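You operate a simulated robot arm through the tools that you are given. There is no shell and no other tool. Be economical: measure what you need, move in short steps, check, and stop when the job is done.

You run a simulated two-armed robot. Do the job below in one go: nothing can be reset, and whatever is moved stays where it is left.

Task
Pull the delivery tube out to its 8 oz mark and clamp it.
Fine: turn the clamp handle loose first; keep the tube still with one hand as you pull; end with it upright in the small grey tray. Set down upright: delivery tube.

It is judged by the outcome, as a careful person would: the job done as asked, and still so three seconds after it is handed in. It fails if anything else is knocked over, pushed out of place, dropped, spilled or broken.

Robot
Two 6-joint arms with two-finger parallel grippers on one trunk, on a base that drives. Base frame: it is fixed to the floor where the robot stands at the start and does not move with it; the origin is under the middle of the robot, x ahead of it, y to its left, z up. Units: m, degrees, N and s.
The left shoulder is at the start at [0.07, 0.166, 1.38], the right one opposite. With the tool pointing down near the work surface each hand reaches from about 0.42 to 0.82 m from the robot's upright axis, wherever it stands, measured 20 degrees to its own side. Places, roughly: inner tube [0.6, -0.1, 1]; inside of the small grey tray [0.8, -0.4, 0.9]; tube clamp handle [0.5, -0.1, 1.1]. Payload 3.91 kg a hand.
Tool frame (each hand has its own): the origin (TCP) lies between the finger pads and is the grasp point; the fingertips stand 0.03 m ahead of it; z points along the fingers, y is the line along which they close. The gripper opens to 0.11 m. The fingers are 0.02 m wide and 0.01 m thick; the gripper's body (0.048 by 0.112 m) begins 0.055 m behind the TCP.
Orientation is that of the tool frame in the base frame, as [roll, pitch, yaw] about the fixed x, y, z axes, in that order (R = Rz(yaw) Ry(pitch) Rx(roll)). With the fingers straight down and closing along the base's y, the tool's x points along the base's -x, its y along +y and its z along -z.

Tools
- The arms move only by the tool nudge_tool. It takes "left_rows", "right_rows" or both (then of equal length, played together; a hand with none holds still); each is a list of rows, each a list of 7 numbers: the finger opening in m, from 0 to 0.11, then the shift along the tool's x, y, z in m, then the turn, a rotation vector about the tool's x, y, z in degrees. In form: [[gripper, x, y, z, rx, ry, rz], ...]. A call has 1 to 20 rows; each row is the pose to reach, as a shift and turn from the pose commanded when the call began, along the tool's axes at that moment. A row lasts 0.2 s, in which the tool goes at most 0.05 m and 8.6 degrees; a call with a longer step from one row to the next is refused whole, and so is a gripper value outside its range. A pose out of reach is approached as far as the arm can. The call stops where the force on the tool passes 40 N (or 10 N more than at its start, if that is more) or the arm is blocked; 0.2 s more then pass. Each finger travels about 0.108 m/s and halts on what it meets, pressing with about 32 N; the grip force reading is that of the motor and also rises with nothing between the fingers. The clock runs only during rows and for 0.2 s after the last one: add rows that repeat a pose to give the fingers time. It gives the time, the measured TCP pose, the force on the tool (base axes), the opening and the grip force at its end, in the units of the frame above (readings bear some noise), with the torque about the TCP (base axes, N m) and any sound that the robot's microphone picked up, and new pictures: "show" is both (left out), scene, wrist or none (wrist: the cameras of the hands that moved).
- Cameras (640 x 400 px; columns grow to the right, rows downward): "scene" is now at [0.1274, -0.0388, 1.6041]; the picture's right is [-0.44, -0.90, 0.00], its down [-0.56, 0.28, -0.78] and it looks along [0.70, -0.35, -0.63] (base axes); focal length 272 px, centre (320, 200). "left" rides on the left gripper at [0.077, -0.007, -0.114] in its tool frame; the picture's right is [0.09, 1.00, 0.00], its down [-0.80, 0.07, -0.59] and it looks along [-0.59, 0.05, 0.80] (tool axes); focal length 270 px, centre (320, 200). "right" rides on the right gripper at [0.077, 0.007, -0.114] in its tool frame; the picture's right is [-0.09, 1.00, 0.00], its down [-0.80, -0.07, -0.59] and it looks along [-0.59, -0.05, 0.80] (tool axes); focal length 270 px, centre (320, 200). There is no depth. A picture from a camera that has moved, and an enlarged one, comes with that camera's place and axes in the base frame and with its lens.
- lift_body(by): slides the trunk up (or, below 0, down) by that many m; the arms and the scene camera ride with it, the base frame stays. It gives what a move gives, with no picture.
- drive_base(legs): drives the robot by 1 to 6 legs, each [ahead, left, turn to the left] in m, m and degrees, along the robot's own axes; the way and the turn of a leg run together, so that a leg with both is an arc; at most 1.5 m and 180 degrees a leg. The arms and the cameras ride along, it lands a little off, and it stops where it bumps. It gives what a move gives, and a new picture of the scene camera.
- head_to(pan, tilt): turns the head with the scene camera to pan (to the left, within 86 degrees either way) and tilt (down, from -29 to 69), counted from straight ahead of the robot. It gives what a move gives, and a new picture of the scene camera.
- enlarge(camera, box): a new picture of the part [left, top, right, bottom] of that camera's present view, enlarged. It takes no simulated time.
- sign_off(): hands the job in; it is judged then, once.

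Work in short steps. Places have to be worked out from the pictures, the camera data and where the tool is seen: move nearer, look again, correct. Check each grasp and each placing, and mend what went wrong. You have 120 turns and 260 pictures in all, those below and enlarged ones among them. Open the grippers and draw the arms clear of the work before you hand the job in, unless the task says otherwise; then end with one line.

The tools are called after "Emit:" as a command line: name --argument value ..., lists and objects as JSON in quotes. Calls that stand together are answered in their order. nudge_tool: Moves the arms, as the interface text tells. Its arguments: {"type":"object","properties":{"left_rows":{"type":"array"},"right_rows":{"type":"array"},"show":{"type":"string","enum":["both","scene","wrist","none"]}},"required":[]} The other tools are called the same way: lift_body (by) slides the trunk up or down; drive_base (legs) drives the base; head_to (pan, tilt) turns the head that bears the scene camera; enlarge (camera, box) takes an enlarged picture of a part of a camera's view; sign_off () hands the job in.

At the start:

```text
time_s: 0.0
left_tcp_pos: [0.6778, 0.1447, 0.9999]
left_ee_rot: [-179.9, 0.0, 180.0]
left_force: [1.3, -0.1, -0.4]
left_moment: [0.01, 0.04, 0.0]
left_opening: 0.1103
left_grip_force: 0.1
right_tcp_pos: [0.4584, -0.4142, 1.3321]
right_ee_rot: [-180.0, -0.1, 180.0]
right_force: [0.1, 0.2, 0.2]
right_moment: [-0.02, -0.01, -0.02]
right_opening: 0.1098
right_grip_force: 0.2
trunk travel left (down, up): [-0.875, 0.065]
robot x, y, heading: [-0.0044, 0.0009, 0.0]
head pan, tilt: [-26.3, 38.8]
```

scene: 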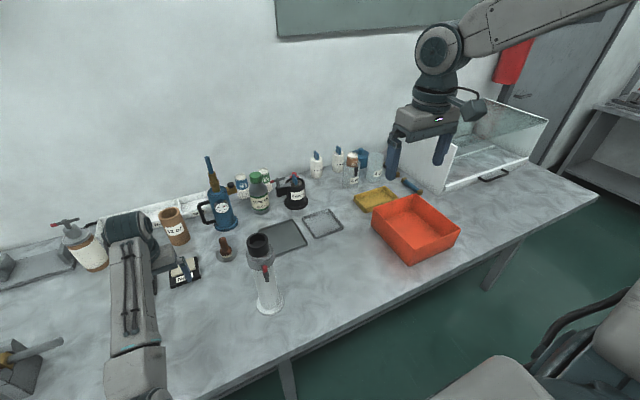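
right: 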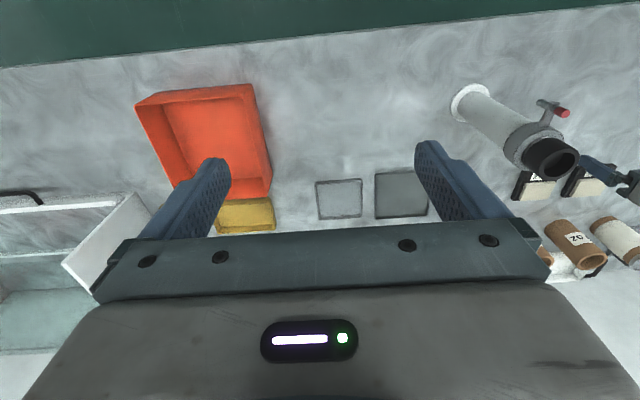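
left: 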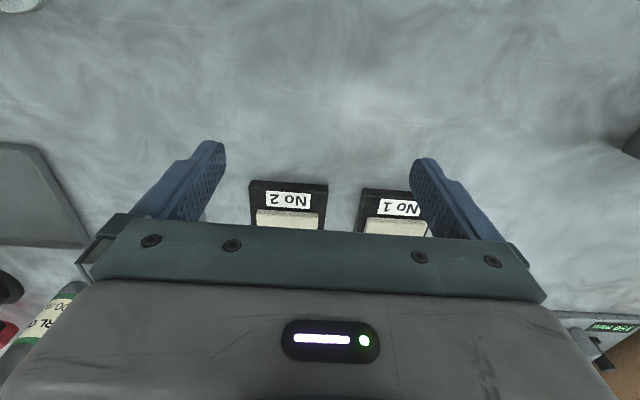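

The delivery tube stands at about px (265,275) in the scene view, with a clamp collar and red handle. I'll enlarge it from the scene and right cameras.

Emit:
enlarge --camera "scene" --box '[210, 210, 350, 330]'

Emit:
enlarge --camera "right" --box '[430, 70, 640, 210]'

```text
3.33 times, centred on (280, 270) of scene
camera zoom: at [0.1274, -0.0388, 1.6041], right [-0.44, -0.9, 0.0], down [-0.56, 0.28, -0.78], along [0.7, -0.35, -0.63], focal length 908 px, centre (453, -33)
```

zoom: 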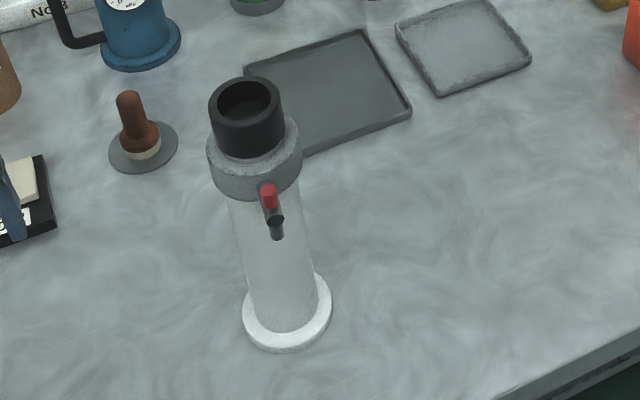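

```text
2.86 times, centred on (535, 140) of right
camera zoom: at [0.383, -0.4062, 1.4463], right [0.09, 1.0, 0.0], down [0.8, -0.07, 0.59], along [0.59, -0.05, -0.8], focal length 772 px, centre (-294, 371)
```

zoom: 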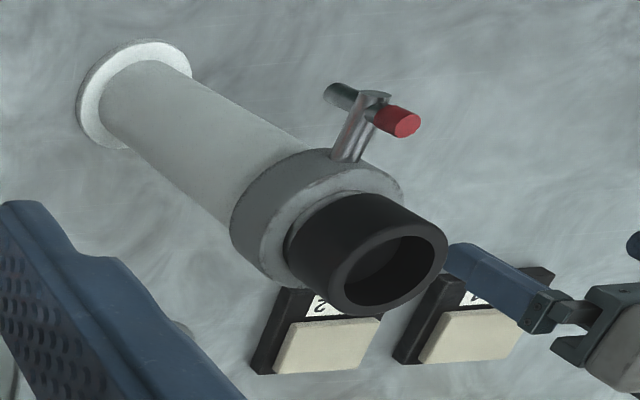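

The tube axis comes out near (0.589, -0.104), with the collar at z≈1.06-1.085, the inner tube's top at z≈1.125, and a vertical T-bar at about (0.529, -0.098, 1.054-1.105). I'll back the base up a little so both hands can come in horizontally.

Emit:
drive_base --legs '[[-0.15, 0, 0]]'

```text
time_s: 1.4
left_tcp_pos: [0.5242, 0.1454, 0.9988]
left_ee_rot: [-180.0, -0.3, -179.8]
left_force: [0.2, 1.1, -0.6]
left_moment: [0.02, 0.02, 0.01]
left_opening: 0.11
left_grip_force: 0.0
right_tcp_pos: [0.3091, -0.4121, 1.3314]
right_ee_rot: [179.9, -0.1, -179.9]
right_force: [0.6, 1.1, -0.1]
right_moment: [0.01, 0.01, 0.0]
right_opening: 0.11
right_grip_force: 0.0
trunk travel left (down, up): [-0.875, 0.065]
robot x, y, heading: [-0.1564, -0.0003, 0.2]
head pan, tilt: [-26.3, 38.8]
camera scene: at [-0.0228, -0.0387, 1.6037], right [-0.44, -0.9, 0.0], down [-0.57, 0.28, -0.78], along [0.7, -0.34, -0.63], focal length 272 px, centre (320, 200)
```

scene: 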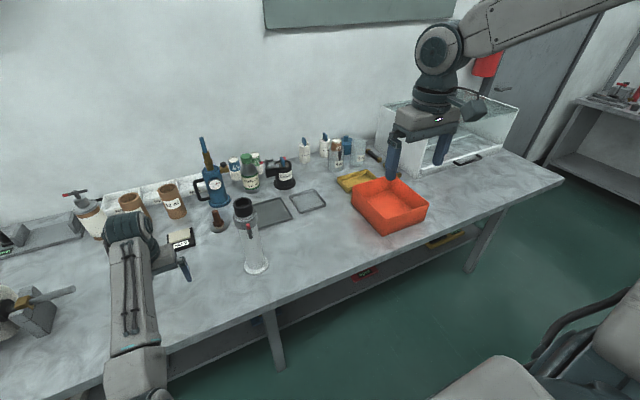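

Next I rotate both hands to horizontal. The left will point along -y towards the tube, and the right will point along +x towards the handle.

Emit:
nudge_tool --left_rows '[[0.11, -0.0043, -0.0037, -0.0013, 4.619, -4.619, 4.619], [0.11, -0.0087, -0.0073, -0.0027, 9.237, -9.237, 9.237], [0.11, -0.013, -0.011, -0.004, 13.856, -13.856, 13.856], [0.11, -0.0173, -0.0147, -0.0053, 18.475, -18.475, 18.475], [0.11, -0.0217, -0.0183, -0.0067, 23.093, -23.093, 23.093], [0.11, -0.026, -0.022, -0.008, 27.712, -27.712, 27.712], [0.11, -0.0303, -0.0257, -0.0093, 32.331, -32.331, 32.331], [0.11, -0.0347, -0.0293, -0.0107, 36.949, -36.949, 36.949], [0.11, -0.039, -0.033, -0.012, 41.568, -41.568, 41.568], [0.11, -0.0433, -0.0367, -0.0133, 46.187, -46.187, 46.187], [0.11, -0.0477, -0.0403, -0.0147, 50.805, -50.805, 50.805], [0.11, -0.052, -0.044, -0.016, 55.424, -55.424, 55.424], [0.11, -0.0563, -0.0477, -0.0173, 60.043, -60.043, 60.043], [0.11, -0.0607, -0.0513, -0.0187, 64.661, -64.661, 64.661], [0.11, -0.065, -0.055, -0.02, 69.28, -69.28, 69.28]]' --right_rows '[[0.06, -0.005, 0.01, 0.012, 0, -6, 0], [0.06, -0.009, 0.021, 0.024, 0, -12, 0], [0.06, -0.014, 0.032, 0.036, 0, -18, 0], [0.06, -0.019, 0.043, 0.048, 0, -24, 0], [0.06, -0.023, 0.053, 0.06, 0, -30, 0], [0.06, -0.028, 0.064, 0.072, 0, -36, 0], [0.06, -0.033, 0.075, 0.084, 0, -42, 0], [0.06, -0.037, 0.085, 0.096, 0, -48, 0], [0.06, -0.042, 0.096, 0.108, 0, -54, 0], [0.06, -0.047, 0.107, 0.12, 0, -60, 0], [0.06, -0.051, 0.117, 0.132, 0, -66, 0], [0.06, -0.056, 0.128, 0.144, 0, -72, 0], [0.06, -0.061, 0.139, 0.156, 0, -78, 0], [0.06, -0.065, 0.149, 0.168, 0, -84, 0], [0.06, -0.07, 0.16, 0.18, 0, -90, 0]]'

```text
time_s: 4.6
left_tcp_pos: [0.5862, 0.0898, 1.0197]
left_ee_rot: [99.0, 89.8, 9.1]
left_force: [-0.5, 0.0, -0.2]
left_moment: [-0.04, 0.01, 0.02]
left_opening: 0.1101
left_grip_force: 0.2
right_tcp_pos: [0.3362, -0.3384, 1.1994]
right_ee_rot: [64.3, 89.9, 64.6]
right_force: [0.2, -0.4, -0.5]
right_moment: [0.01, 0.02, 0.0]
right_opening: 0.0599
right_grip_force: 0.0
right hand out of reach, approached as far as the arm can: row 10, 11, 12, 13, 14, 15
trunk travel left (down, up): [-0.875, 0.065]
robot x, y, heading: [-0.153, -0.0018, -0.0]
head pan, tilt: [-26.3, 38.8]
camera scene: at [-0.0261, -0.0413, 1.604], right [-0.44, -0.9, 0.0], down [-0.56, 0.28, -0.78], along [0.7, -0.34, -0.63], focal length 272 px, centre (320, 200)
camera right: at [0.2221, -0.3312, 1.1223], right [0.0, 1.0, 0.09], down [-0.6, -0.08, 0.8], along [0.8, -0.05, 0.59], focal length 270 px, centre (320, 200)
camera left: at [0.579, 0.2047, 0.9436], right [1.0, 0.0, -0.09], down [0.07, 0.59, 0.8], along [0.05, -0.8, 0.59], focal length 270 px, centre (320, 200)
```

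scene: 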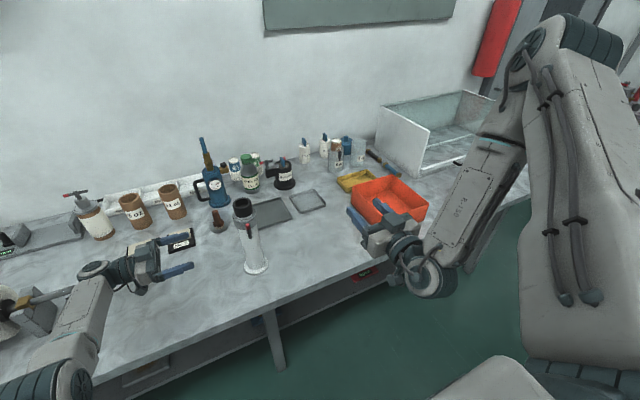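
right: 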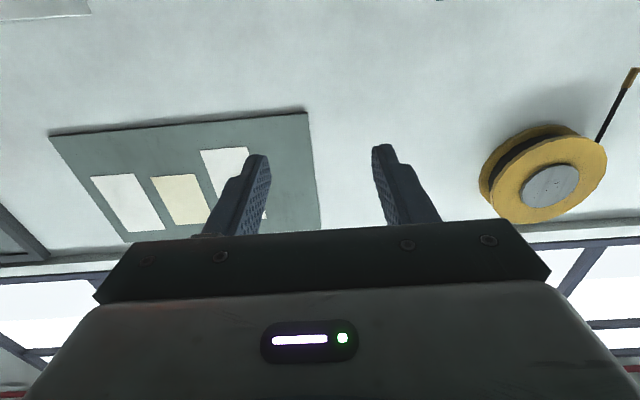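
left: 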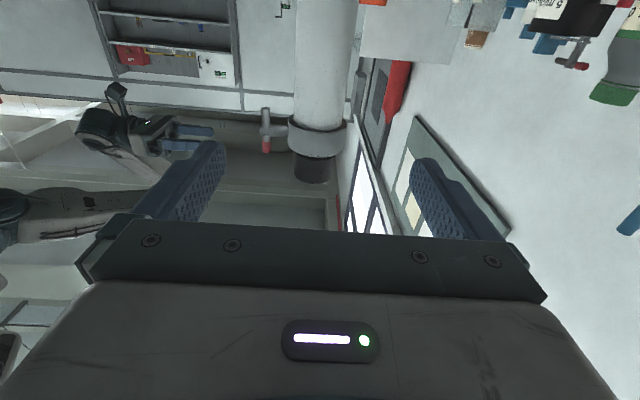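

The left hand sits square to the tube (axis x≈0.590, collar z≈1.04-1.09, T-bar centre z≈1.067). I'll advance it around the tube, still open, and bring the right hand nearer the handle.

Emit:
nudge_tool --left_rows '[[0.11, 0.03, 0.004, 0.0, 0, 0, 0], [0.11, 0.03, 0.004, 0.04, 0, 0, 0], [0.11, 0.03, 0.004, 0.08, 0, 0, 0], [0.11, 0.03, 0.004, 0.12, 0, 0, 0], [0.11, 0.03, 0.004, 0.15, 0, 0, 0], [0.11, 0.03, 0.004, 0.175, 0, 0, 0], [0.11, 0.03, 0.004, 0.194, 0, 0, 0]]'

Emit:
nudge_tool --right_rows '[[0.06, 0.0, 0.02, 0.03, 0, 0, 0], [0.06, 0.02, 0.05, 0.05, 0, 0, 0], [0.06, 0.04, 0.08, 0.06, 0, 0, 0], [0.06, 0.06, 0.1, 0.07, 0, 0, 0], [0.06, 0.06, 0.1, 0.07, 0, 0, 0]]'

```text
time_s: 6.2
left_tcp_pos: [0.5729, -0.0892, 1.0021]
left_ee_rot: [-153.6, 89.9, 116.6]
left_force: [0.3, 0.8, -0.2]
left_moment: [0.02, 0.0, 0.01]
left_opening: 0.1099
left_grip_force: 0.0
left hand out of reach, approached as far as the arm can: row 1, 2, 3, 4, 5, 6, 7
right_tcp_pos: [0.3345, -0.3361, 1.2012]
right_ee_rot: [-28.8, 89.9, -28.6]
right_force: [-0.1, 0.6, -0.6]
right_moment: [-0.06, -0.02, 0.0]
right_opening: 0.0599
right_grip_force: 0.1
trunk travel left (down, up): [-0.875, 0.065]
robot x, y, heading: [-0.1547, 0.0005, 0.0]
head pan, tilt: [-26.3, 38.8]
camera scene: at [-0.027, -0.0387, 1.6042], right [-0.44, -0.9, 0.0], down [-0.56, 0.28, -0.78], along [0.7, -0.34, -0.63], focal length 272 px, centre (320, 200)
camera left: at [0.5648, 0.0258, 0.9263], right [1.0, 0.0, -0.09], down [0.07, 0.59, 0.8], along [0.05, -0.8, 0.59], focal length 270 px, centre (320, 200)
```

scene: 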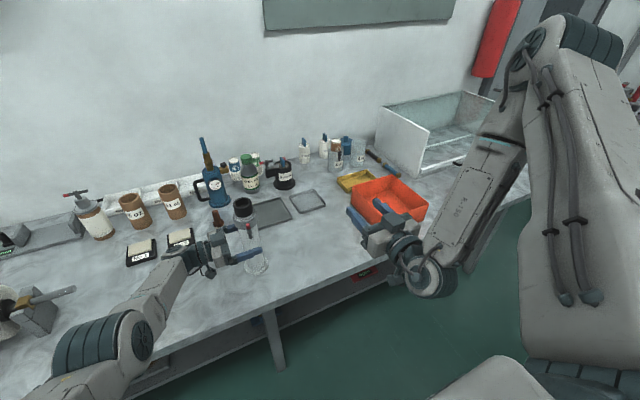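
left: 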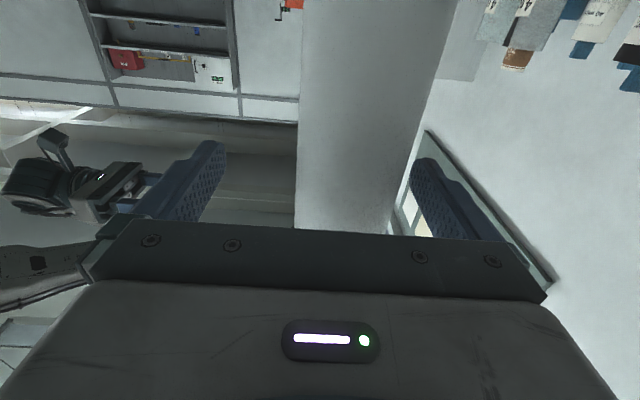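

```text
time_s: 7.4
left_tcp_pos: [0.5746, -0.0899, 1.0039]
left_ee_rot: [17.6, 90.0, -72.3]
left_force: [-0.3, -0.5, 0.2]
left_moment: [-0.03, -0.03, -0.01]
left_opening: 0.11
left_grip_force: 0.1
right_tcp_pos: [0.3654, -0.3317, 1.189]
right_ee_rot: [151.5, 90.0, 151.7]
right_force: [-0.5, 0.2, -0.8]
right_moment: [0.01, -0.03, 0.01]
right_opening: 0.0601
right_grip_force: 0.0
right hand out of reach, approached as far as the arm can: row 1, 2, 3, 4, 5
trunk travel left (down, up): [-0.875, 0.065]
robot x, y, heading: [-0.1519, -0.0001, 0.3]
head pan, tilt: [-26.3, 38.8]
camera scene: at [-0.027, -0.0389, 1.6041], right [-0.44, -0.9, 0.0], down [-0.56, 0.28, -0.78], along [0.7, -0.34, -0.63], focal length 272 px, centre (320, 200)
camera right: at [0.2521, -0.3254, 1.1116], right [0.0, 1.0, 0.09], down [-0.59, -0.07, 0.8], along [0.8, -0.05, 0.59], focal length 270 px, centre (320, 200)
```

scene: 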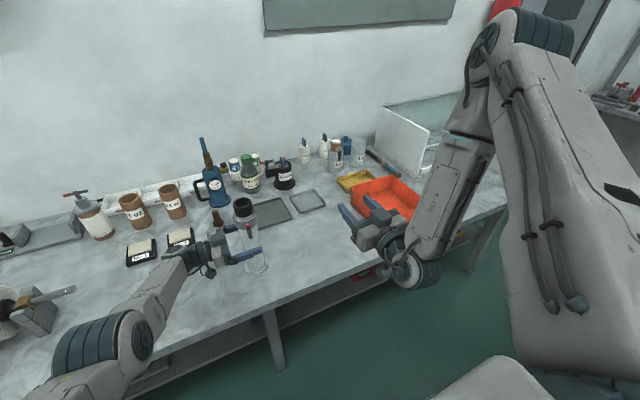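
right: 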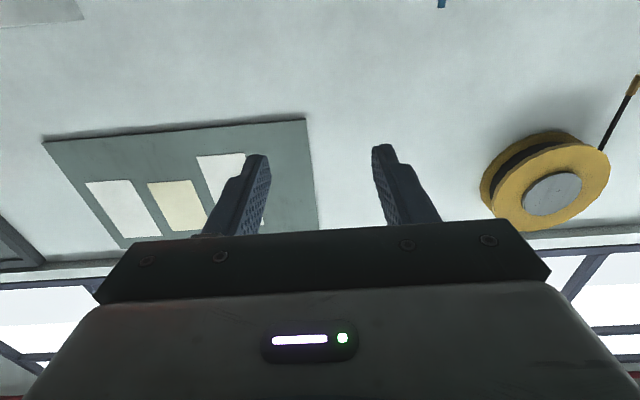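

The left seems over-stretched and the right too folded for sideways motion. I'll take the right hand forward first, at its present y, then across.

Emit:
nudge_tool --right_rows '[[0.06, 0.02, 0, 0.04, 0, 0, 0], [0.06, 0.05, 0, 0.07, 0, 0, 0], [0.06, 0.08, 0.0, 0.09, 0, 0, 0], [0.06, 0.1, 0.03, 0.1, 0, 0, 0], [0.06, 0.12, 0.06, 0.1, 0, 0, 0], [0.06, 0.12, 0.1, 0.1, 0, 0, 0], [0.06, 0.12, 0.14, 0.1, 0, 0, 0], [0.06, 0.12, 0.14, 0.1, 0, 0, 0]]' --show "scene"

```text
time_s: 9.2
left_tcp_pos: [0.5745, -0.0889, 1.002]
left_ee_rot: [-141.7, 89.9, 128.3]
left_force: [0.0, -0.6, -0.3]
left_moment: [0.02, 0.01, 0.0]
left_opening: 0.1101
left_grip_force: 0.1
right_tcp_pos: [0.4097, -0.3619, 1.1528]
right_ee_rot: [4.3, 90.0, 4.3]
right_force: [0.4, 0.0, 0.6]
right_moment: [0.04, 0.01, 0.0]
right_opening: 0.06
right_grip_force: 0.0
right hand out of reach, approached as far as the arm can: row 1, 2, 3, 4, 5, 6, 7, 8
trunk travel left (down, up): [-0.875, 0.065]
robot x, y, heading: [-0.153, -0.002, 0.3]
head pan, tilt: [-26.3, 38.8]
camera scene: at [-0.0268, -0.0388, 1.6041], right [-0.44, -0.9, 0.0], down [-0.56, 0.28, -0.78], along [0.7, -0.34, -0.63], focal length 272 px, centre (320, 200)
```

scene: 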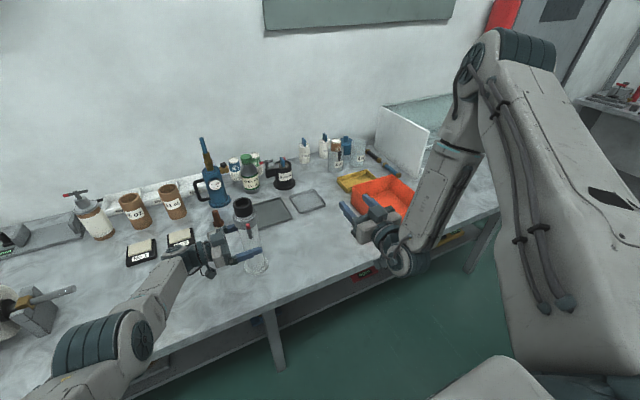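

The wrist bend looks like the limit, since the forearm hangs steeply. I'll retract the left hand and raise it, then lower the trunk so the forearms lie flatter.

Emit:
nudge_tool --left_rows '[[0.11, 0, 0, -0.04, 0, 0, 0], [0.11, 0, 0, -0.08, 0, 0, 0], [0.11, 0, 0, -0.12, 0, 0, 0], [0.11, 0, 0, -0.16, 0, 0, 0], [0.11, -0.03, 0, -0.19, 0, 0, 0], [0.11, -0.07, -0.0, -0.2, 0, 0, 0], [0.11, -0.11, -0.0, -0.2, 0, 0, 0], [0.11, -0.15, -0.0, -0.2, 0, 0, 0], [0.11, -0.19, -0.0, -0.2, 0, 0, 0], [0.11, -0.22, -0.0, -0.2, 0, 0, 0], [0.11, -0.22, -0.0, -0.2, 0, 0, 0]]' --show "none"

```text
time_s: 11.6
left_tcp_pos: [0.5747, 0.1092, 1.2208]
left_ee_rot: [71.7, 90.0, -18.2]
left_force: [-0.2, 0.3, -0.2]
left_moment: [-0.02, 0.02, 0.01]
left_opening: 0.11
left_grip_force: 0.1
right_tcp_pos: [0.4103, -0.3611, 1.1525]
right_ee_rot: [-175.1, 89.9, -174.9]
right_force: [-1.4, 0.3, 0.1]
right_moment: [-0.01, -0.02, -0.01]
right_opening: 0.06
right_grip_force: 0.1
trunk travel left (down, up): [-0.875, 0.065]
robot x, y, heading: [-0.155, 0.0023, 0.1]
head pan, tilt: [-26.3, 38.8]
```

The left hand is now clear at z≈1.22. I'll lower the trunk by 0.15.

Emit:
lift_body --by -0.15

Emit:
nudge_tool --right_rows '[[0.06, -0.02, 0.02, 0.02, 0, 0, 0], [0.06, -0.05, 0.05, 0.03, 0, 0, 0], [0.06, -0.08, 0.08, 0.03, 0, 0, 0], [0.06, -0.1, 0.11, 0.03, 0, 0, 0], [0.06, -0.1, 0.14, 0.03, 0, 0, 0], [0.06, -0.1, 0.18, 0.03, 0, 0, 0], [0.06, -0.1, 0.22, 0.03, 0, 0, 0], [0.06, -0.1, 0.22, 0.03, 0, 0, 0]]' --left_rows '[[0.11, -0.02, 0, 0, 0, 0, 0], [0.11, -0.04, 0, 0, 0, 0, 0], [0.11, -0.06, 0, 0, 0, 0, 0], [0.11, -0.08, 0, 0, 0, 0, 0], [0.11, -0.1, 0, 0, 0, 0, 0], [0.11, -0.12, 0, 0, 0, 0, 0], [0.11, -0.14, 0, 0, 0, 0, 0], [0.11, -0.14, 0, 0, 0, 0, 0]]' --show "scene"

```text
time_s: 13.3
left_tcp_pos: [0.5746, 0.1087, 1.07]
left_ee_rot: [179.0, 89.9, 89.2]
left_force: [-0.1, -0.3, -0.1]
left_moment: [-0.01, -0.02, 0.0]
left_opening: 0.1097
left_grip_force: 0.1
right_tcp_pos: [0.4101, -0.3623, 1.0021]
right_ee_rot: [180.0, 90.0, -179.8]
right_force: [0.4, -1.0, 0.0]
right_moment: [0.01, 0.0, -0.01]
right_opening: 0.0602
right_grip_force: 0.2
trunk travel left (down, up): [-0.725, 0.215]
robot x, y, heading: [-0.1543, 0.0021, 0.0]
head pan, tilt: [-26.3, 38.8]
```

```text
time_s: 15.1
left_tcp_pos: [0.5768, 0.1082, 1.2112]
left_ee_rot: [-113.4, 89.9, 156.7]
left_force: [-0.1, -0.2, -0.2]
left_moment: [0.0, 0.01, 0.0]
left_opening: 0.11
left_grip_force: 0.1
right_tcp_pos: [0.3898, -0.3219, 1.1239]
right_ee_rot: [-174.9, 90.0, -174.8]
right_force: [-0.4, 0.5, 0.3]
right_moment: [0.01, 0.01, -0.01]
right_opening: 0.0597
right_grip_force: 0.0
right hand out of reach, approached as far as the arm can: row 1, 2, 3, 4, 5, 6, 7, 8
trunk travel left (down, up): [-0.725, 0.215]
robot x, y, heading: [-0.1553, 0.0006, 0.1]
head pan, tilt: [-26.3, 38.8]
camera scene: at [-0.0268, -0.0385, 1.4541], right [-0.44, -0.9, 0.0], down [-0.56, 0.28, -0.78], along [0.7, -0.34, -0.63], focal length 272 px, centre (320, 200)
```

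scene: 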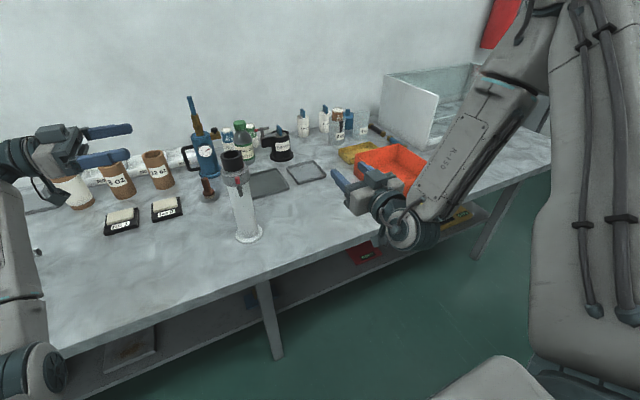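

The right hand can only point ahead when it is well outside its shoulder. I'll shift the base left by 0.3 so the handle lies in front of the right arm's workable zone. Both hands are clear of objects.

Emit:
drive_base --legs '[[0, 0.3, 0]]'

```text
time_s: 17.2
left_tcp_pos: [0.5735, 0.4185, 1.2111]
left_ee_rot: [-171.4, 89.9, 98.7]
left_force: [0.7, 0.2, -0.6]
left_moment: [-0.01, -0.02, 0.0]
left_opening: 0.1098
left_grip_force: 0.0
right_tcp_pos: [0.3902, -0.0136, 1.123]
right_ee_rot: [130.6, 89.9, 130.8]
right_force: [-0.1, 0.6, 0.7]
right_moment: [0.01, 0.01, 0.02]
right_opening: 0.0599
right_grip_force: 0.0
trunk travel left (down, up): [-0.725, 0.215]
robot x, y, heading: [-0.1559, 0.3124, 0.4]
head pan, tilt: [-26.3, 38.8]
camera scene: at [-0.0282, 0.2698, 1.4541], right [-0.44, -0.9, 0.0], down [-0.56, 0.28, -0.78], along [0.7, -0.34, -0.63], focal length 272 px, centre (320, 200)
```

scene: 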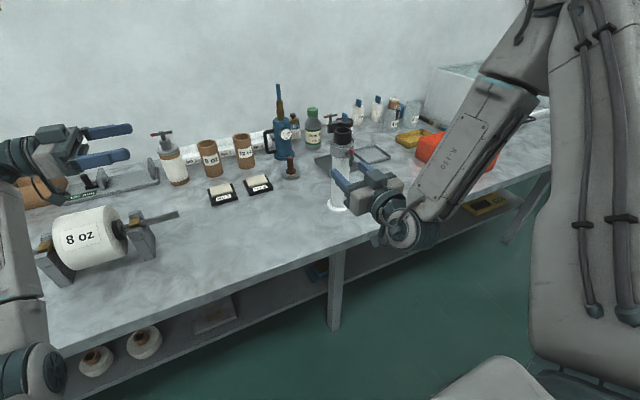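

Now I shift the right hand to line up with the handle at y≈-0.098, z≈1.067, keeping its tips short of the bar.

Emit:
nudge_tool --right_rows '[[0.06, 0.015, -0.03, 0.0, 0, 0, 0], [0.06, 0.03, -0.06, 0.0, 0, 0, 0], [0.06, 0.056, -0.084, 0.01, 0, 0, 0], [0.06, 0.056, -0.084, 0.03, 0, 0, 0], [0.06, 0.056, -0.084, 0.045, 0, 0, 0], [0.06, 0.056, -0.084, 0.045, 0, 0, 0]]'

```text
time_s: 18.6
left_tcp_pos: [0.5743, 0.4199, 1.2104]
left_ee_rot: [31.5, 89.9, -58.3]
left_force: [0.1, -0.2, 0.2]
left_moment: [-0.03, -0.02, 0.0]
left_opening: 0.11
left_grip_force: 0.0
right_tcp_pos: [0.4357, -0.0961, 1.0673]
right_ee_rot: [158.5, 89.8, 159.1]
right_force: [0.1, -0.5, 0.4]
right_moment: [0.01, 0.01, 0.0]
right_opening: 0.0599
right_grip_force: 0.1
trunk travel left (down, up): [-0.725, 0.215]
robot x, y, heading: [-0.1541, 0.3102, 0.2]
head pan, tilt: [-26.3, 38.8]
camera scene: at [-0.0283, 0.2712, 1.4541], right [-0.44, -0.9, 0.0], down [-0.56, 0.27, -0.78], along [0.7, -0.34, -0.63], focal length 272 px, centre (320, 200)
camera right: at [0.3214, -0.0896, 0.9895], right [-0.01, 1.0, 0.09], down [-0.59, -0.08, 0.8], along [0.81, -0.05, 0.59], focal length 270 px, centre (320, 200)
```

scene: 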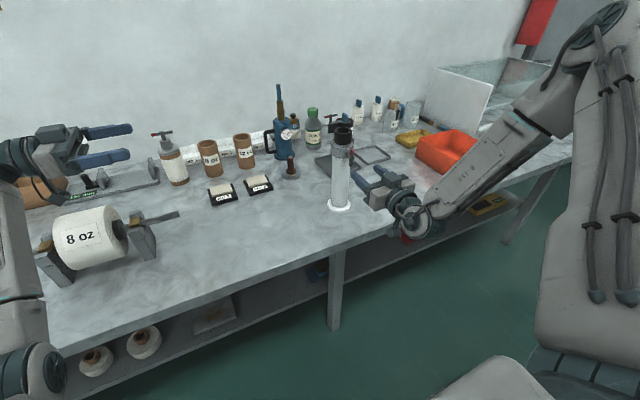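
right: 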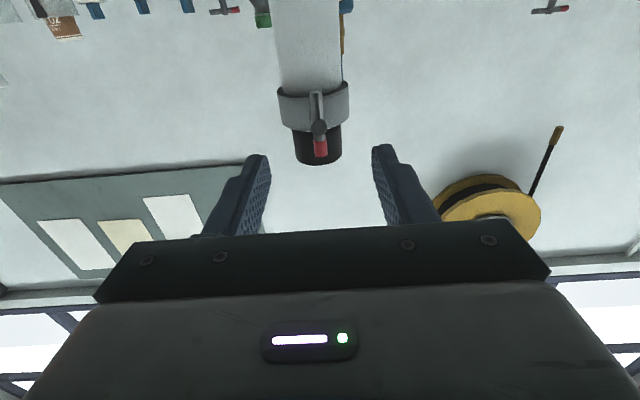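

The bar is on the hand's axis (centre ≈ (0.526, -0.096, 1.068)). I'll retract the right hand slightly, then drive 0.1 forward so the left hand can reach the tube.

Emit:
nudge_tool --right_rows '[[0.06, 0, 0, -0.03, 0, 0, 0], [0.06, 0, 0, -0.06, 0, 0, 0], [0.06, 0, 0, -0.06, 0, 0, 0]]' --show "none"

Emit:
drive_base --legs '[[0.1, 0, 0]]'

```text
time_s: 19.4
left_tcp_pos: [0.5756, 0.4219, 1.2086]
left_ee_rot: [-60.8, 89.9, -150.2]
left_force: [-0.8, 0.6, -0.5]
left_moment: [0.0, -0.01, -0.05]
left_opening: 0.1101
left_grip_force: 0.1
right_tcp_pos: [0.3767, -0.0942, 1.0663]
right_ee_rot: [-148.9, 89.8, -148.4]
right_force: [0.4, -0.4, -0.2]
right_moment: [0.01, -0.01, 0.0]
right_opening: 0.0603
right_grip_force: 0.1
trunk travel left (down, up): [-0.725, 0.215]
robot x, y, heading: [-0.1542, 0.3121, 0.3]
head pan, tilt: [-26.3, 38.8]
```

```text
time_s: 20.6
left_tcp_pos: [0.6758, 0.4232, 1.2114]
left_ee_rot: [95.6, 89.8, 5.9]
left_force: [0.4, 0.3, -0.2]
left_moment: [-0.01, 0.0, -0.06]
left_opening: 0.1101
left_grip_force: 0.1
right_tcp_pos: [0.4769, -0.0937, 1.0673]
right_ee_rot: [134.1, 90.0, 134.6]
right_force: [-1.0, 0.2, 0.3]
right_moment: [0.0, 0.01, 0.01]
right_opening: 0.0599
right_grip_force: 0.0
trunk travel left (down, up): [-0.725, 0.215]
robot x, y, heading: [-0.0528, 0.3084, 0.3]
head pan, tilt: [-26.3, 38.8]
camera scene: at [0.073, 0.2724, 1.4543], right [-0.44, -0.9, 0.0], down [-0.56, 0.27, -0.78], along [0.7, -0.34, -0.63], focal length 272 px, centre (320, 200)
```

scene: 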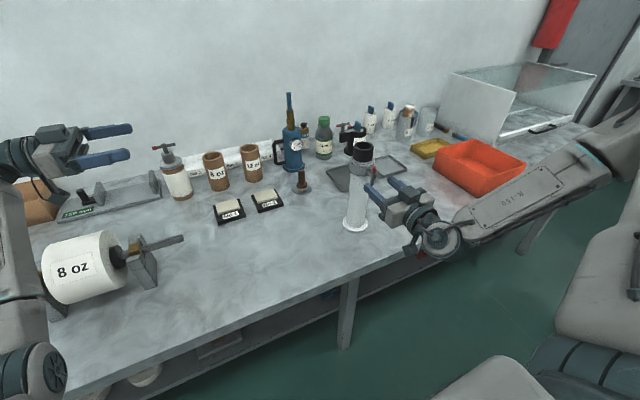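

I bring the left hand over to in front of the tube on its +y side, at z≈1.0.

Emit:
nudge_tool --left_rows '[[0.11, 0.02, -0.009, 0.036, 0, 0, 0], [0.11, 0.04, -0.018, 0.072, 0, 0, 0], [0.11, 0.06, -0.027, 0.108, 0, 0, 0], [0.11, 0.08, -0.036, 0.144, 0, 0, 0], [0.11, 0.1, -0.045, 0.18, 0, 0, 0], [0.11, 0.12, -0.054, 0.216, 0, 0, 0], [0.11, 0.14, -0.063, 0.252, 0, 0, 0], [0.11, 0.16, -0.072, 0.288, 0, 0, 0], [0.11, 0.19, -0.08, 0.31, 0, 0, 0], [0.11, 0.215, -0.086, 0.323, 0, 0, 0], [0.11, 0.215, -0.086, 0.323, 0, 0, 0]]' --show "wrist"

```text
time_s: 23.2
left_tcp_pos: [0.6343, 0.1523, 0.9955]
left_ee_rot: [132.6, 86.8, 44.8]
left_force: [0.7, -0.4, -0.2]
left_moment: [-0.01, -0.02, -0.01]
left_opening: 0.11
left_grip_force: 0.1
left hand out of reach, approached as far as the arm can: row 8, 9, 10, 11
right_tcp_pos: [0.4787, -0.094, 1.0668]
right_ee_rot: [163.3, 89.9, 163.9]
right_force: [-0.8, 0.0, 0.2]
right_moment: [0.02, -0.04, 0.02]
right_opening: 0.0599
right_grip_force: 0.1
trunk travel left (down, up): [-0.725, 0.215]
robot x, y, heading: [-0.0551, 0.3083, 0.6]
head pan, tilt: [-26.3, 38.8]
stopped in row 11 (left hand): the arm was blocked; the commanded pose is now the measured one
camera left: at [0.6249, 0.2698, 0.9237], right [1.0, 0.04, -0.05], down [0.02, 0.57, 0.82], along [0.06, -0.82, 0.56], focal length 270 px, centre (320, 200)
```

left: 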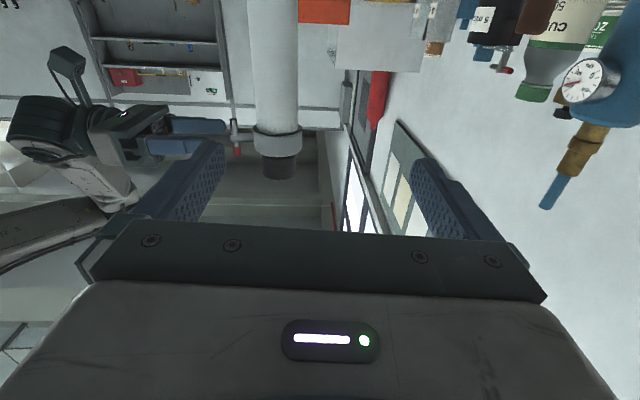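

The left arm is reported blocked. I'll look at what its links are near.

Emit:
head_to --pan -5 --tilt 45

```text
time_s: 24.0
left_tcp_pos: [0.6335, 0.1517, 0.9965]
left_ee_rot: [134.1, 86.9, 46.2]
left_force: [0.1, 0.3, 0.3]
left_moment: [-0.01, -0.02, -0.01]
left_opening: 0.1102
left_grip_force: 0.0
right_tcp_pos: [0.4784, -0.0943, 1.0663]
right_ee_rot: [154.8, 89.9, 155.4]
right_force: [-0.3, 0.6, -0.7]
right_moment: [0.0, 0.0, -0.04]
right_opening: 0.0601
right_grip_force: 0.0
trunk travel left (down, up): [-0.725, 0.215]
robot x, y, heading: [-0.0533, 0.3153, -0.0]
head pan, tilt: [-5.0, 45.0]
camera scene: at [0.078, 0.303, 1.4451], right [-0.08, -1.0, 0.0], down [-0.7, 0.06, -0.71], along [0.7, -0.06, -0.71], focal length 272 px, centre (320, 200)
```

scene: 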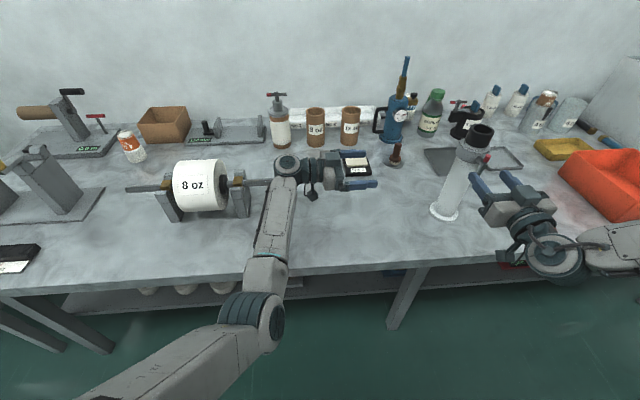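

The forearm runs low across the table edge and close to the roll stand. I'll raise the trunk by 0.15, which lifts the arm off, and recheck.

Emit:
lift_body --by 0.15

Emit:
head_to --pan -12 --tilt 50

```text
time_s: 25.8
left_tcp_pos: [0.6352, 0.1522, 1.1447]
left_ee_rot: [135.8, 87.0, 48.0]
left_force: [0.2, -0.1, 0.2]
left_moment: [-0.01, 0.0, 0.04]
left_opening: 0.1099
left_grip_force: 0.0
right_tcp_pos: [0.4781, -0.0942, 1.2173]
right_ee_rot: [156.3, 89.9, 156.8]
right_force: [-0.5, 0.0, -0.7]
right_moment: [-0.02, -0.02, -0.02]
right_opening: 0.0602
right_grip_force: 0.0
trunk travel left (down, up): [-0.875, 0.065]
robot x, y, heading: [-0.0505, 0.3093, 0.8]
head pan, tilt: [-5.0, 45.0]
```

```text
time_s: 26.5
left_tcp_pos: [0.6342, 0.1529, 1.1442]
left_ee_rot: [135.7, 86.9, 47.9]
left_force: [-0.9, -0.6, -0.1]
left_moment: [0.02, 0.02, 0.01]
left_opening: 0.1102
left_grip_force: 0.1
right_tcp_pos: [0.4786, -0.0946, 1.2163]
right_ee_rot: [157.0, 89.9, 157.4]
right_force: [0.0, -0.5, 0.7]
right_moment: [0.0, 0.03, 0.0]
right_opening: 0.0601
right_grip_force: 0.0
trunk travel left (down, up): [-0.875, 0.065]
robot x, y, heading: [-0.0557, 0.3093, 0.4]
head pan, tilt: [-12.0, 50.0]
camera scene: at [0.0726, 0.2941, 1.5882], right [-0.2, -0.98, 0.0], down [-0.75, 0.15, -0.64], along [0.63, -0.13, -0.77], focal length 272 px, centre (320, 200)
```

scene: 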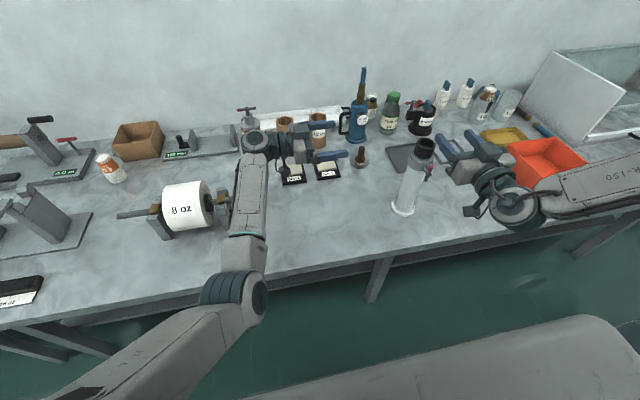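

The arms are clear now. I'll shift the base 0.05 right to ease the left's reach, then reorient the left hand to come in diagonally from the left and above, tilted 30° down.

Emit:
drive_base --legs '[[0, -0.05, 0]]'

Emit:
nudge_tool --left_rows '[[0.11, 0, 0, -0.01, -5.3, 5.54, -1.96], [0.11, 0, 0, -0.02, -10.6, 11.08, -3.92], [0.11, 0, 0, -0.03, -15.9, 16.6, -5.88], [0.11, 0, 0, -0.03, -21.2, 22.16, -7.84], [0.11, 0, 0, -0.03, -26.5, 27.7, -9.8], [0.11, 0, 0, -0.03, -26.5, 27.7, -9.8]]'

```text
time_s: 27.4
left_tcp_pos: [0.635, 0.1133, 1.1458]
left_ee_rot: [128.2, 87.2, 40.3]
left_force: [-0.2, 0.3, 0.1]
left_moment: [0.01, -0.01, -0.01]
left_opening: 0.1102
left_grip_force: 0.0
right_tcp_pos: [0.4775, -0.1333, 1.2191]
right_ee_rot: [-97.2, 89.6, -96.5]
right_force: [0.5, 1.2, 0.2]
right_moment: [-0.04, 0.0, -0.08]
right_opening: 0.0602
right_grip_force: 0.0
trunk travel left (down, up): [-0.875, 0.065]
robot x, y, heading: [-0.0536, 0.2614, 0.5]
head pan, tilt: [-12.0, 50.0]
camera scene: at [0.0724, 0.2581, 1.5884], right [-0.2, -0.98, 0.01], down [-0.75, 0.15, -0.64], along [0.63, -0.13, -0.76], focal length 272 px, centre (320, 200)
```

scene: 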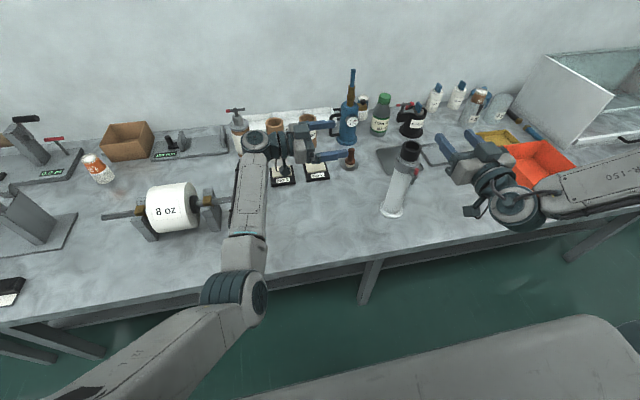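

```text
time_s: 29.0
left_tcp_pos: [0.6765, 0.2149, 1.1334]
left_ee_rot: [174.7, 57.6, 118.0]
left_force: [0.1, -0.1, -0.6]
left_moment: [-0.01, -0.03, 0.01]
left_opening: 0.1101
left_grip_force: 0.0
left hand out of reach, approached as far as the arm can: row 3, 4, 5, 6
right_tcp_pos: [0.4789, -0.1433, 1.2164]
right_ee_rot: [145.5, 89.9, 146.0]
right_force: [0.5, 0.0, -0.9]
right_moment: [0.0, -0.01, -0.03]
right_opening: 0.0603
right_grip_force: 0.0
trunk travel left (down, up): [-0.875, 0.065]
robot x, y, heading: [-0.0513, 0.2628, 0.6]
head pan, tilt: [-12.0, 50.0]
stopped in row 6 (left hand): the arm was blocked; the commanded pose is now the measured one
camera scene: at [0.073, 0.2447, 1.5882], right [-0.2, -0.98, 0.0], down [-0.75, 0.15, -0.64], along [0.63, -0.13, -0.77], focal length 272 px, centre (320, 200)
camera left: at [0.5952, 0.3279, 1.13], right [0.82, 0.58, -0.03], down [-0.02, 0.07, 1.0], along [0.58, -0.81, 0.07], focal length 270 px, centre (320, 200)
```

scene: 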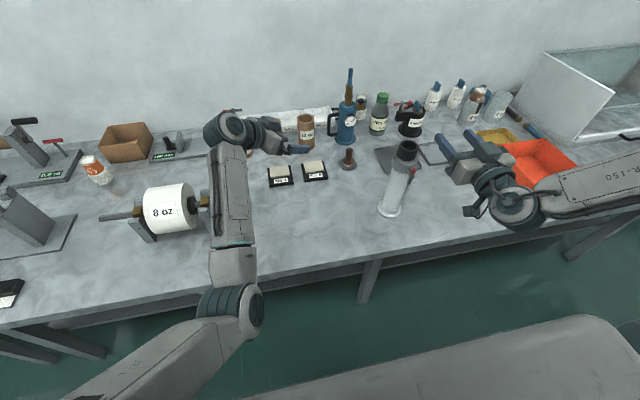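
left: 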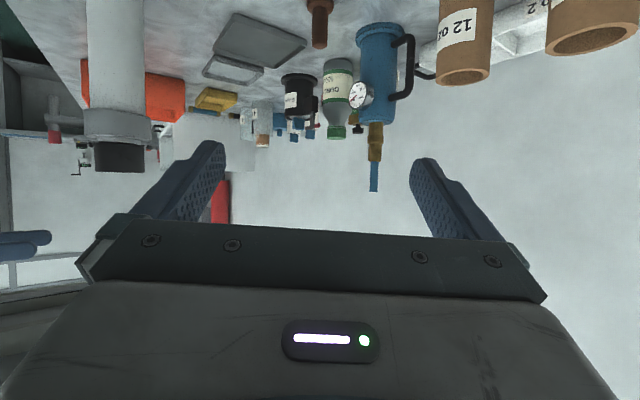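

The pictures show the left forearm runs straight ahead while the right arm's elbow sits out to the side. So the roles should swap: the left turns the handle pointing ahead, and the right holds the tube pointing left. I'll back the base off and move it right.

Emit:
drive_base --legs '[[-0.3, 0, 0], [0, -0.38, 0]]'

```text
time_s: 33.0
left_tcp_pos: [0.3867, -0.1615, 1.133]
left_ee_rot: [175.0, 57.8, 118.3]
left_force: [0.2, 0.5, 1.3]
left_moment: [-0.02, -0.04, -0.01]
left_opening: 0.1098
left_grip_force: 0.0
right_tcp_pos: [0.1893, -0.5174, 1.2173]
right_ee_rot: [-130.4, 89.9, -129.6]
right_force: [-1.0, 0.1, -0.1]
right_moment: [0.0, -0.02, -0.03]
right_opening: 0.0601
right_grip_force: 0.2
trunk travel left (down, up): [-0.875, 0.065]
robot x, y, heading: [-0.3451, -0.1152, 0.5]
head pan, tilt: [-12.0, 50.0]
camera scene: at [-0.217, -0.1302, 1.5883], right [-0.2, -0.98, 0.0], down [-0.75, 0.15, -0.64], along [0.63, -0.13, -0.77], focal length 272 px, centre (320, 200)
```

scene: 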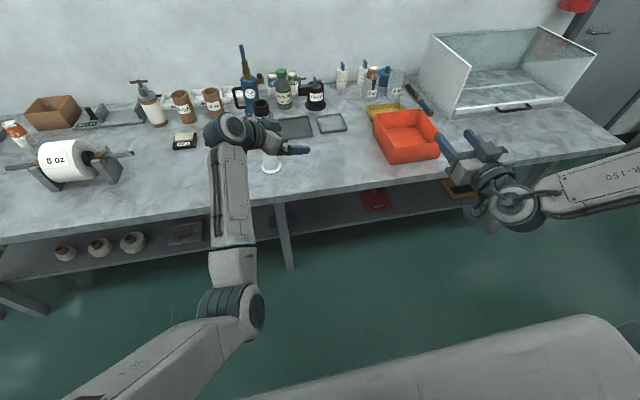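

The area ahead is clear. I turn the left hand to point straight ahead and the right hand to point left (+y), both still far from the tube.

Emit:
nudge_tool --left_rows '[[0.06, 0.006, -0.003, -0.007, -4.6, -2.333, -1.533], [0.06, 0.011, -0.006, -0.014, -9.2, -4.667, -3.067], [0.06, 0.017, -0.009, -0.021, -13.8, -7, -4.6], [0.06, 0.022, -0.012, -0.028, -18.4, -9.333, -6.133], [0.06, 0.028, -0.015, -0.035, -23, -11.667, -7.667], [0.06, 0.033, -0.018, -0.042, -27.6, -14, -9.2], [0.06, 0.039, -0.021, -0.048, -32.2, -16.333, -10.733], [0.06, 0.044, -0.024, -0.055, -36.8, -18.667, -12.267], [0.06, 0.05, -0.027, -0.062, -41.4, -21, -13.8], [0.06, 0.055, -0.03, -0.069, -46, -23.333, -15.333], [0.06, 0.06, -0.033, -0.076, -50.6, -25.667, -16.867], [0.06, 0.066, -0.036, -0.083, -55.2, -28, -18.4]]' --right_rows '[[0.11, 0.006, 0.014, 0.005, -7.5, 0, 0], [0.11, 0.011, 0.028, 0.01, -15, 0, 0], [0.11, 0.017, 0.042, 0.015, -22.5, 0, 0], [0.11, 0.022, 0.056, 0.02, -30, 0, 0], [0.11, 0.028, 0.07, 0.025, -37.5, 0, 0], [0.11, 0.033, 0.084, 0.03, -45, 0, 0], [0.11, 0.039, 0.097, 0.035, -52.5, 0, 0], [0.11, 0.045, 0.111, 0.04, -60, 0, 0], [0.11, 0.05, 0.125, 0.045, -67.5, 0, 0], [0.11, 0.056, 0.139, 0.05, -75, 0, 0], [0.11, 0.061, 0.153, 0.055, -82.5, 0, 0], [0.11, 0.067, 0.167, 0.06, -90, 0, 0]]' --show "scene"

```text
time_s: 34.0
left_tcp_pos: [0.4076, -0.0893, 1.216]
left_ee_rot: [138.9, 66.8, 104.8]
left_force: [-0.3, -0.2, -0.4]
left_moment: [-0.01, -0.01, 0.01]
left_opening: 0.06
left_grip_force: 0.1
left hand out of reach, approached as far as the arm can: row 4
right_tcp_pos: [0.2103, -0.4665, 1.1952]
right_ee_rot: [165.6, 89.9, -166.2]
right_force: [0.0, 1.1, 0.9]
right_moment: [0.02, 0.0, -0.01]
right_opening: 0.1103
right_grip_force: 0.1
trunk travel left (down, up): [-0.875, 0.065]
robot x, y, heading: [-0.3418, -0.1192, 0.5]
head pan, tilt: [-12.0, 50.0]
stopped in row 4 (left hand): the arm was blocked; the commanded pose is now the measured one
camera scene: at [-0.2153, -0.132, 1.5881], right [-0.2, -0.98, 0.0], down [-0.75, 0.15, -0.64], along [0.63, -0.13, -0.77], focal length 272 px, centre (320, 200)
```

scene: 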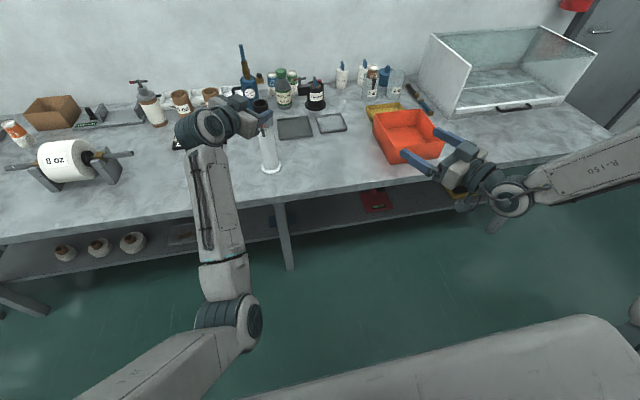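

The left wrist ran into a limit near its straight-out singular pose. I'll take it back through tool-down, its home orientation, and then pitch it forward, while the right finishes its turn.

Emit:
nudge_tool --left_rows '[[0.06, 0.007, -0.001, -0.002, -0.945, 6.718, -3.7], [0.06, 0.014, -0.002, -0.004, -1.89, 13.436, -7.4], [0.06, 0.02, -0.003, -0.005, -2.836, 20.155, -11.1], [0.06, 0.027, -0.004, -0.007, -3.782, 26.873, -14.8], [0.06, 0.034, -0.005, -0.009, -4.727, 33.591, -18.5], [0.06, 0.041, -0.006, -0.011, -5.673, 40.309, -22.2], [0.06, 0.048, -0.007, -0.013, -6.618, 47.027, -25.9], [0.06, 0.055, -0.008, -0.015, -7.564, 53.745, -29.6], [0.06, 0.061, -0.009, -0.016, -8.509, 60.464, -33.3], [0.06, 0.068, -0.01, -0.018, -9.455, 67.182, -37], [0.06, 0.075, -0.011, -0.02, -10.4, 73.9, -40.7]]' --right_rows '[[0.11, 0.004, 0.007, 0.008, -5.6, 0, 0], [0.11, 0.008, 0.014, 0.016, -11.3, 0, 0], [0.11, 0.012, 0.021, 0.025, -16.9, 0, 0], [0.11, 0.016, 0.028, 0.033, -22.5, 0, 0], [0.11, 0.02, 0.035, 0.041, -28.2, 0, 0], [0.11, 0.025, 0.041, 0.049, -33.8, 0, 0], [0.11, 0.029, 0.048, 0.057, -39.5, 0, 0], [0.11, 0.033, 0.055, 0.065, -45.1, 0, 0], [0.11, 0.037, 0.062, 0.074, -50.7, 0, 0], [0.11, 0.041, 0.069, 0.082, -56.4, 0, 0], [0.11, 0.045, 0.076, 0.09, -62, 0, 0]]' --show "scene"

```text
time_s: 36.4
left_tcp_pos: [0.3959, -0.0694, 1.1365]
left_ee_rot: [-179.9, -0.2, 179.8]
left_force: [0.5, -0.4, -0.4]
left_moment: [0.0, 0.02, 0.0]
left_opening: 0.0602
left_grip_force: 0.2
left hand out of reach, approached as far as the arm can: row 10, 11
right_tcp_pos: [0.0686, -0.2993, 1.1477]
right_ee_rot: [-95.7, 86.0, -8.9]
right_force: [1.0, 0.7, 0.0]
right_moment: [-0.02, 0.0, 0.02]
right_opening: 0.11
right_grip_force: 0.0
right hand out of reach, approached as far as the arm can: row 2, 3, 4, 5, 6, 7, 8, 9, 10, 11
trunk travel left (down, up): [-0.875, 0.065]
robot x, y, heading: [-0.3404, -0.1155, 0.8]
head pan, tilt: [-12.0, 50.0]
camera scene: at [-0.2151, -0.1326, 1.588], right [-0.2, -0.98, 0.0], down [-0.75, 0.15, -0.64], along [0.63, -0.13, -0.77], focal length 272 px, centre (320, 200)
```

scene: 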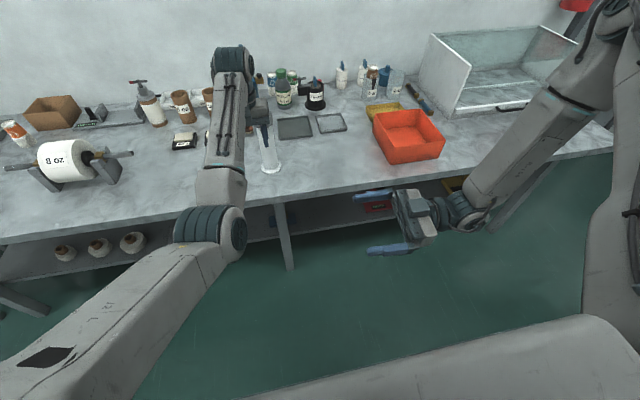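

The left is back at tool-down. Now I pitch it straight forward in its own vertical plane.

Emit:
nudge_tool --left_rows '[[0.06, 0.008, 0, 0.002, 0, -7.5, 0], [0.06, 0.016, 0, 0.005, 0, -15, 0], [0.06, 0.024, 0, 0.007, 0, -22.5, 0], [0.06, 0.032, 0, 0.01, 0, -30, 0], [0.06, 0.04, 0, 0.012, 0, -37.5, 0], [0.06, 0.048, 0, 0.015, 0, -45, 0], [0.06, 0.056, 0, 0.017, 0, -52.5, 0], [0.06, 0.064, 0, 0.02, 0, -60, 0], [0.06, 0.072, 0, 0.022, 0, -67.5, 0], [0.06, 0.08, 0, 0.025, 0, -75, 0], [0.06, 0.088, 0, 0.027, 0, -82.5, 0], [0.06, 0.096, 0, 0.03, 0, -90, 0]]' --show "scene"

```text
time_s: 38.2
left_tcp_pos: [0.4076, 0.0329, 1.2235]
left_ee_rot: [166.0, 69.1, 169.6]
left_force: [-0.1, 0.1, -0.5]
left_moment: [-0.03, -0.01, -0.01]
left_opening: 0.0598
left_grip_force: 0.0
left hand out of reach, approached as far as the arm can: row 3, 4, 5, 6, 7, 8, 9
right_tcp_pos: [0.0656, -0.2989, 1.1494]
right_ee_rot: [-95.1, 85.9, -8.3]
right_force: [-0.7, 0.3, 0.3]
right_moment: [-0.01, -0.05, 0.01]
right_opening: 0.1101
right_grip_force: 0.0
trunk travel left (down, up): [-0.875, 0.065]
robot x, y, heading: [-0.3449, -0.1198, 0.8]
head pan, tilt: [-12.0, 50.0]
stopped in row 9 (left hand): the arm was blocked; the commanded pose is now the measured one
camera scene: at [-0.2174, -0.1329, 1.5883], right [-0.2, -0.98, 0.0], down [-0.75, 0.15, -0.64], along [0.63, -0.13, -0.77], focal length 272 px, centre (320, 200)
```

scene: 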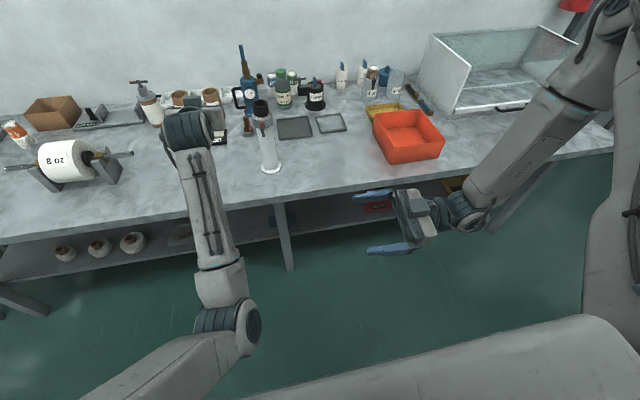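

Pointing ahead isn't workable for the left here, but tool-down is. New plan: the left grips the upper red end of the T-bar from above and tilts from down towards pointing -y, which turns it counter-clockwise. The right holds the tube from the -y side. I'll return the left to tool-down and test the right's reach in this orientation.

Emit:
nudge_tool --left_rows '[[0.06, 0.004, 0.008, -0.017, 0.667, 7.722, -0.067], [0.06, 0.008, 0.017, -0.034, 1.333, 15.444, -0.133], [0.06, 0.011, 0.025, -0.051, 2, 23.167, -0.2], [0.06, 0.015, 0.034, -0.068, 2.667, 30.889, -0.267], [0.06, 0.019, 0.042, -0.084, 3.333, 38.611, -0.333], [0.06, 0.023, 0.051, -0.101, 4, 46.333, -0.4], [0.06, 0.026, 0.059, -0.118, 4.667, 54.056, -0.467], [0.06, 0.03, 0.068, -0.135, 5.333, 61.778, -0.533], [0.06, 0.034, 0.076, -0.152, 6, 69.5, -0.6]]' --right_rows '[[0.11, 0.02, -0.024, 0.008, 0, 0, 0], [0.11, 0.04, -0.048, 0.015, 0, 0, 0], [0.11, 0.06, -0.072, 0.023, 0, 0, 0], [0.11, 0.08, -0.096, 0.03, 0, 0, 0], [0.11, 0.1, -0.12, 0.038, 0, 0, 0], [0.11, 0.12, -0.144, 0.045, 0, 0, 0], [0.11, 0.14, -0.168, 0.053, 0, 0, 0], [0.11, 0.164, -0.2, 0.063, 0, 0, 0], [0.11, 0.164, -0.2, 0.063, 0, 0, 0]]' --show "scene"

```text
time_s: 40.2
left_tcp_pos: [0.393, 0.0593, 1.0926]
left_ee_rot: [-179.7, 0.8, 179.8]
left_force: [0.3, 0.7, -0.1]
left_moment: [0.01, 0.0, -0.01]
left_opening: 0.0598
left_grip_force: 0.0
left hand out of reach, approached as far as the arm can: row 5, 6, 7, 8, 9
right_tcp_pos: [0.0695, -0.2983, 1.1476]
right_ee_rot: [-96.9, 85.9, -10.0]
right_force: [-0.4, 0.0, 0.5]
right_moment: [-0.03, 0.04, 0.01]
right_opening: 0.1098
right_grip_force: 0.1
right hand out of reach, approached as far as the arm can: row 1, 2, 3, 4, 5, 6, 7, 8, 9
trunk travel left (down, up): [-0.875, 0.065]
robot x, y, heading: [-0.3428, -0.1191, 0.8]
head pan, tilt: [-12.0, 50.0]
camera scene: at [-0.2143, -0.1308, 1.588], right [-0.2, -0.98, 0.0], down [-0.75, 0.15, -0.64], along [0.63, -0.13, -0.77], focal length 272 px, centre (320, 200)
```

scene: 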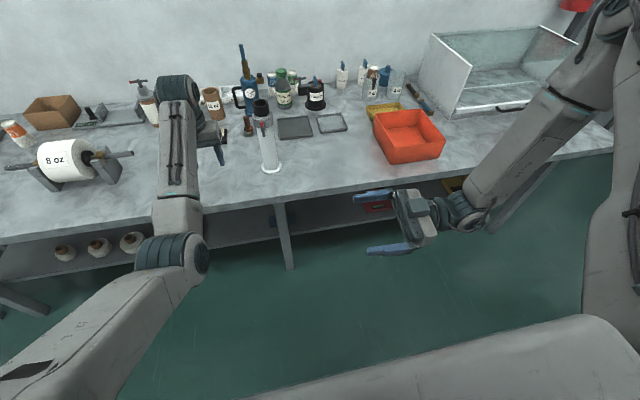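

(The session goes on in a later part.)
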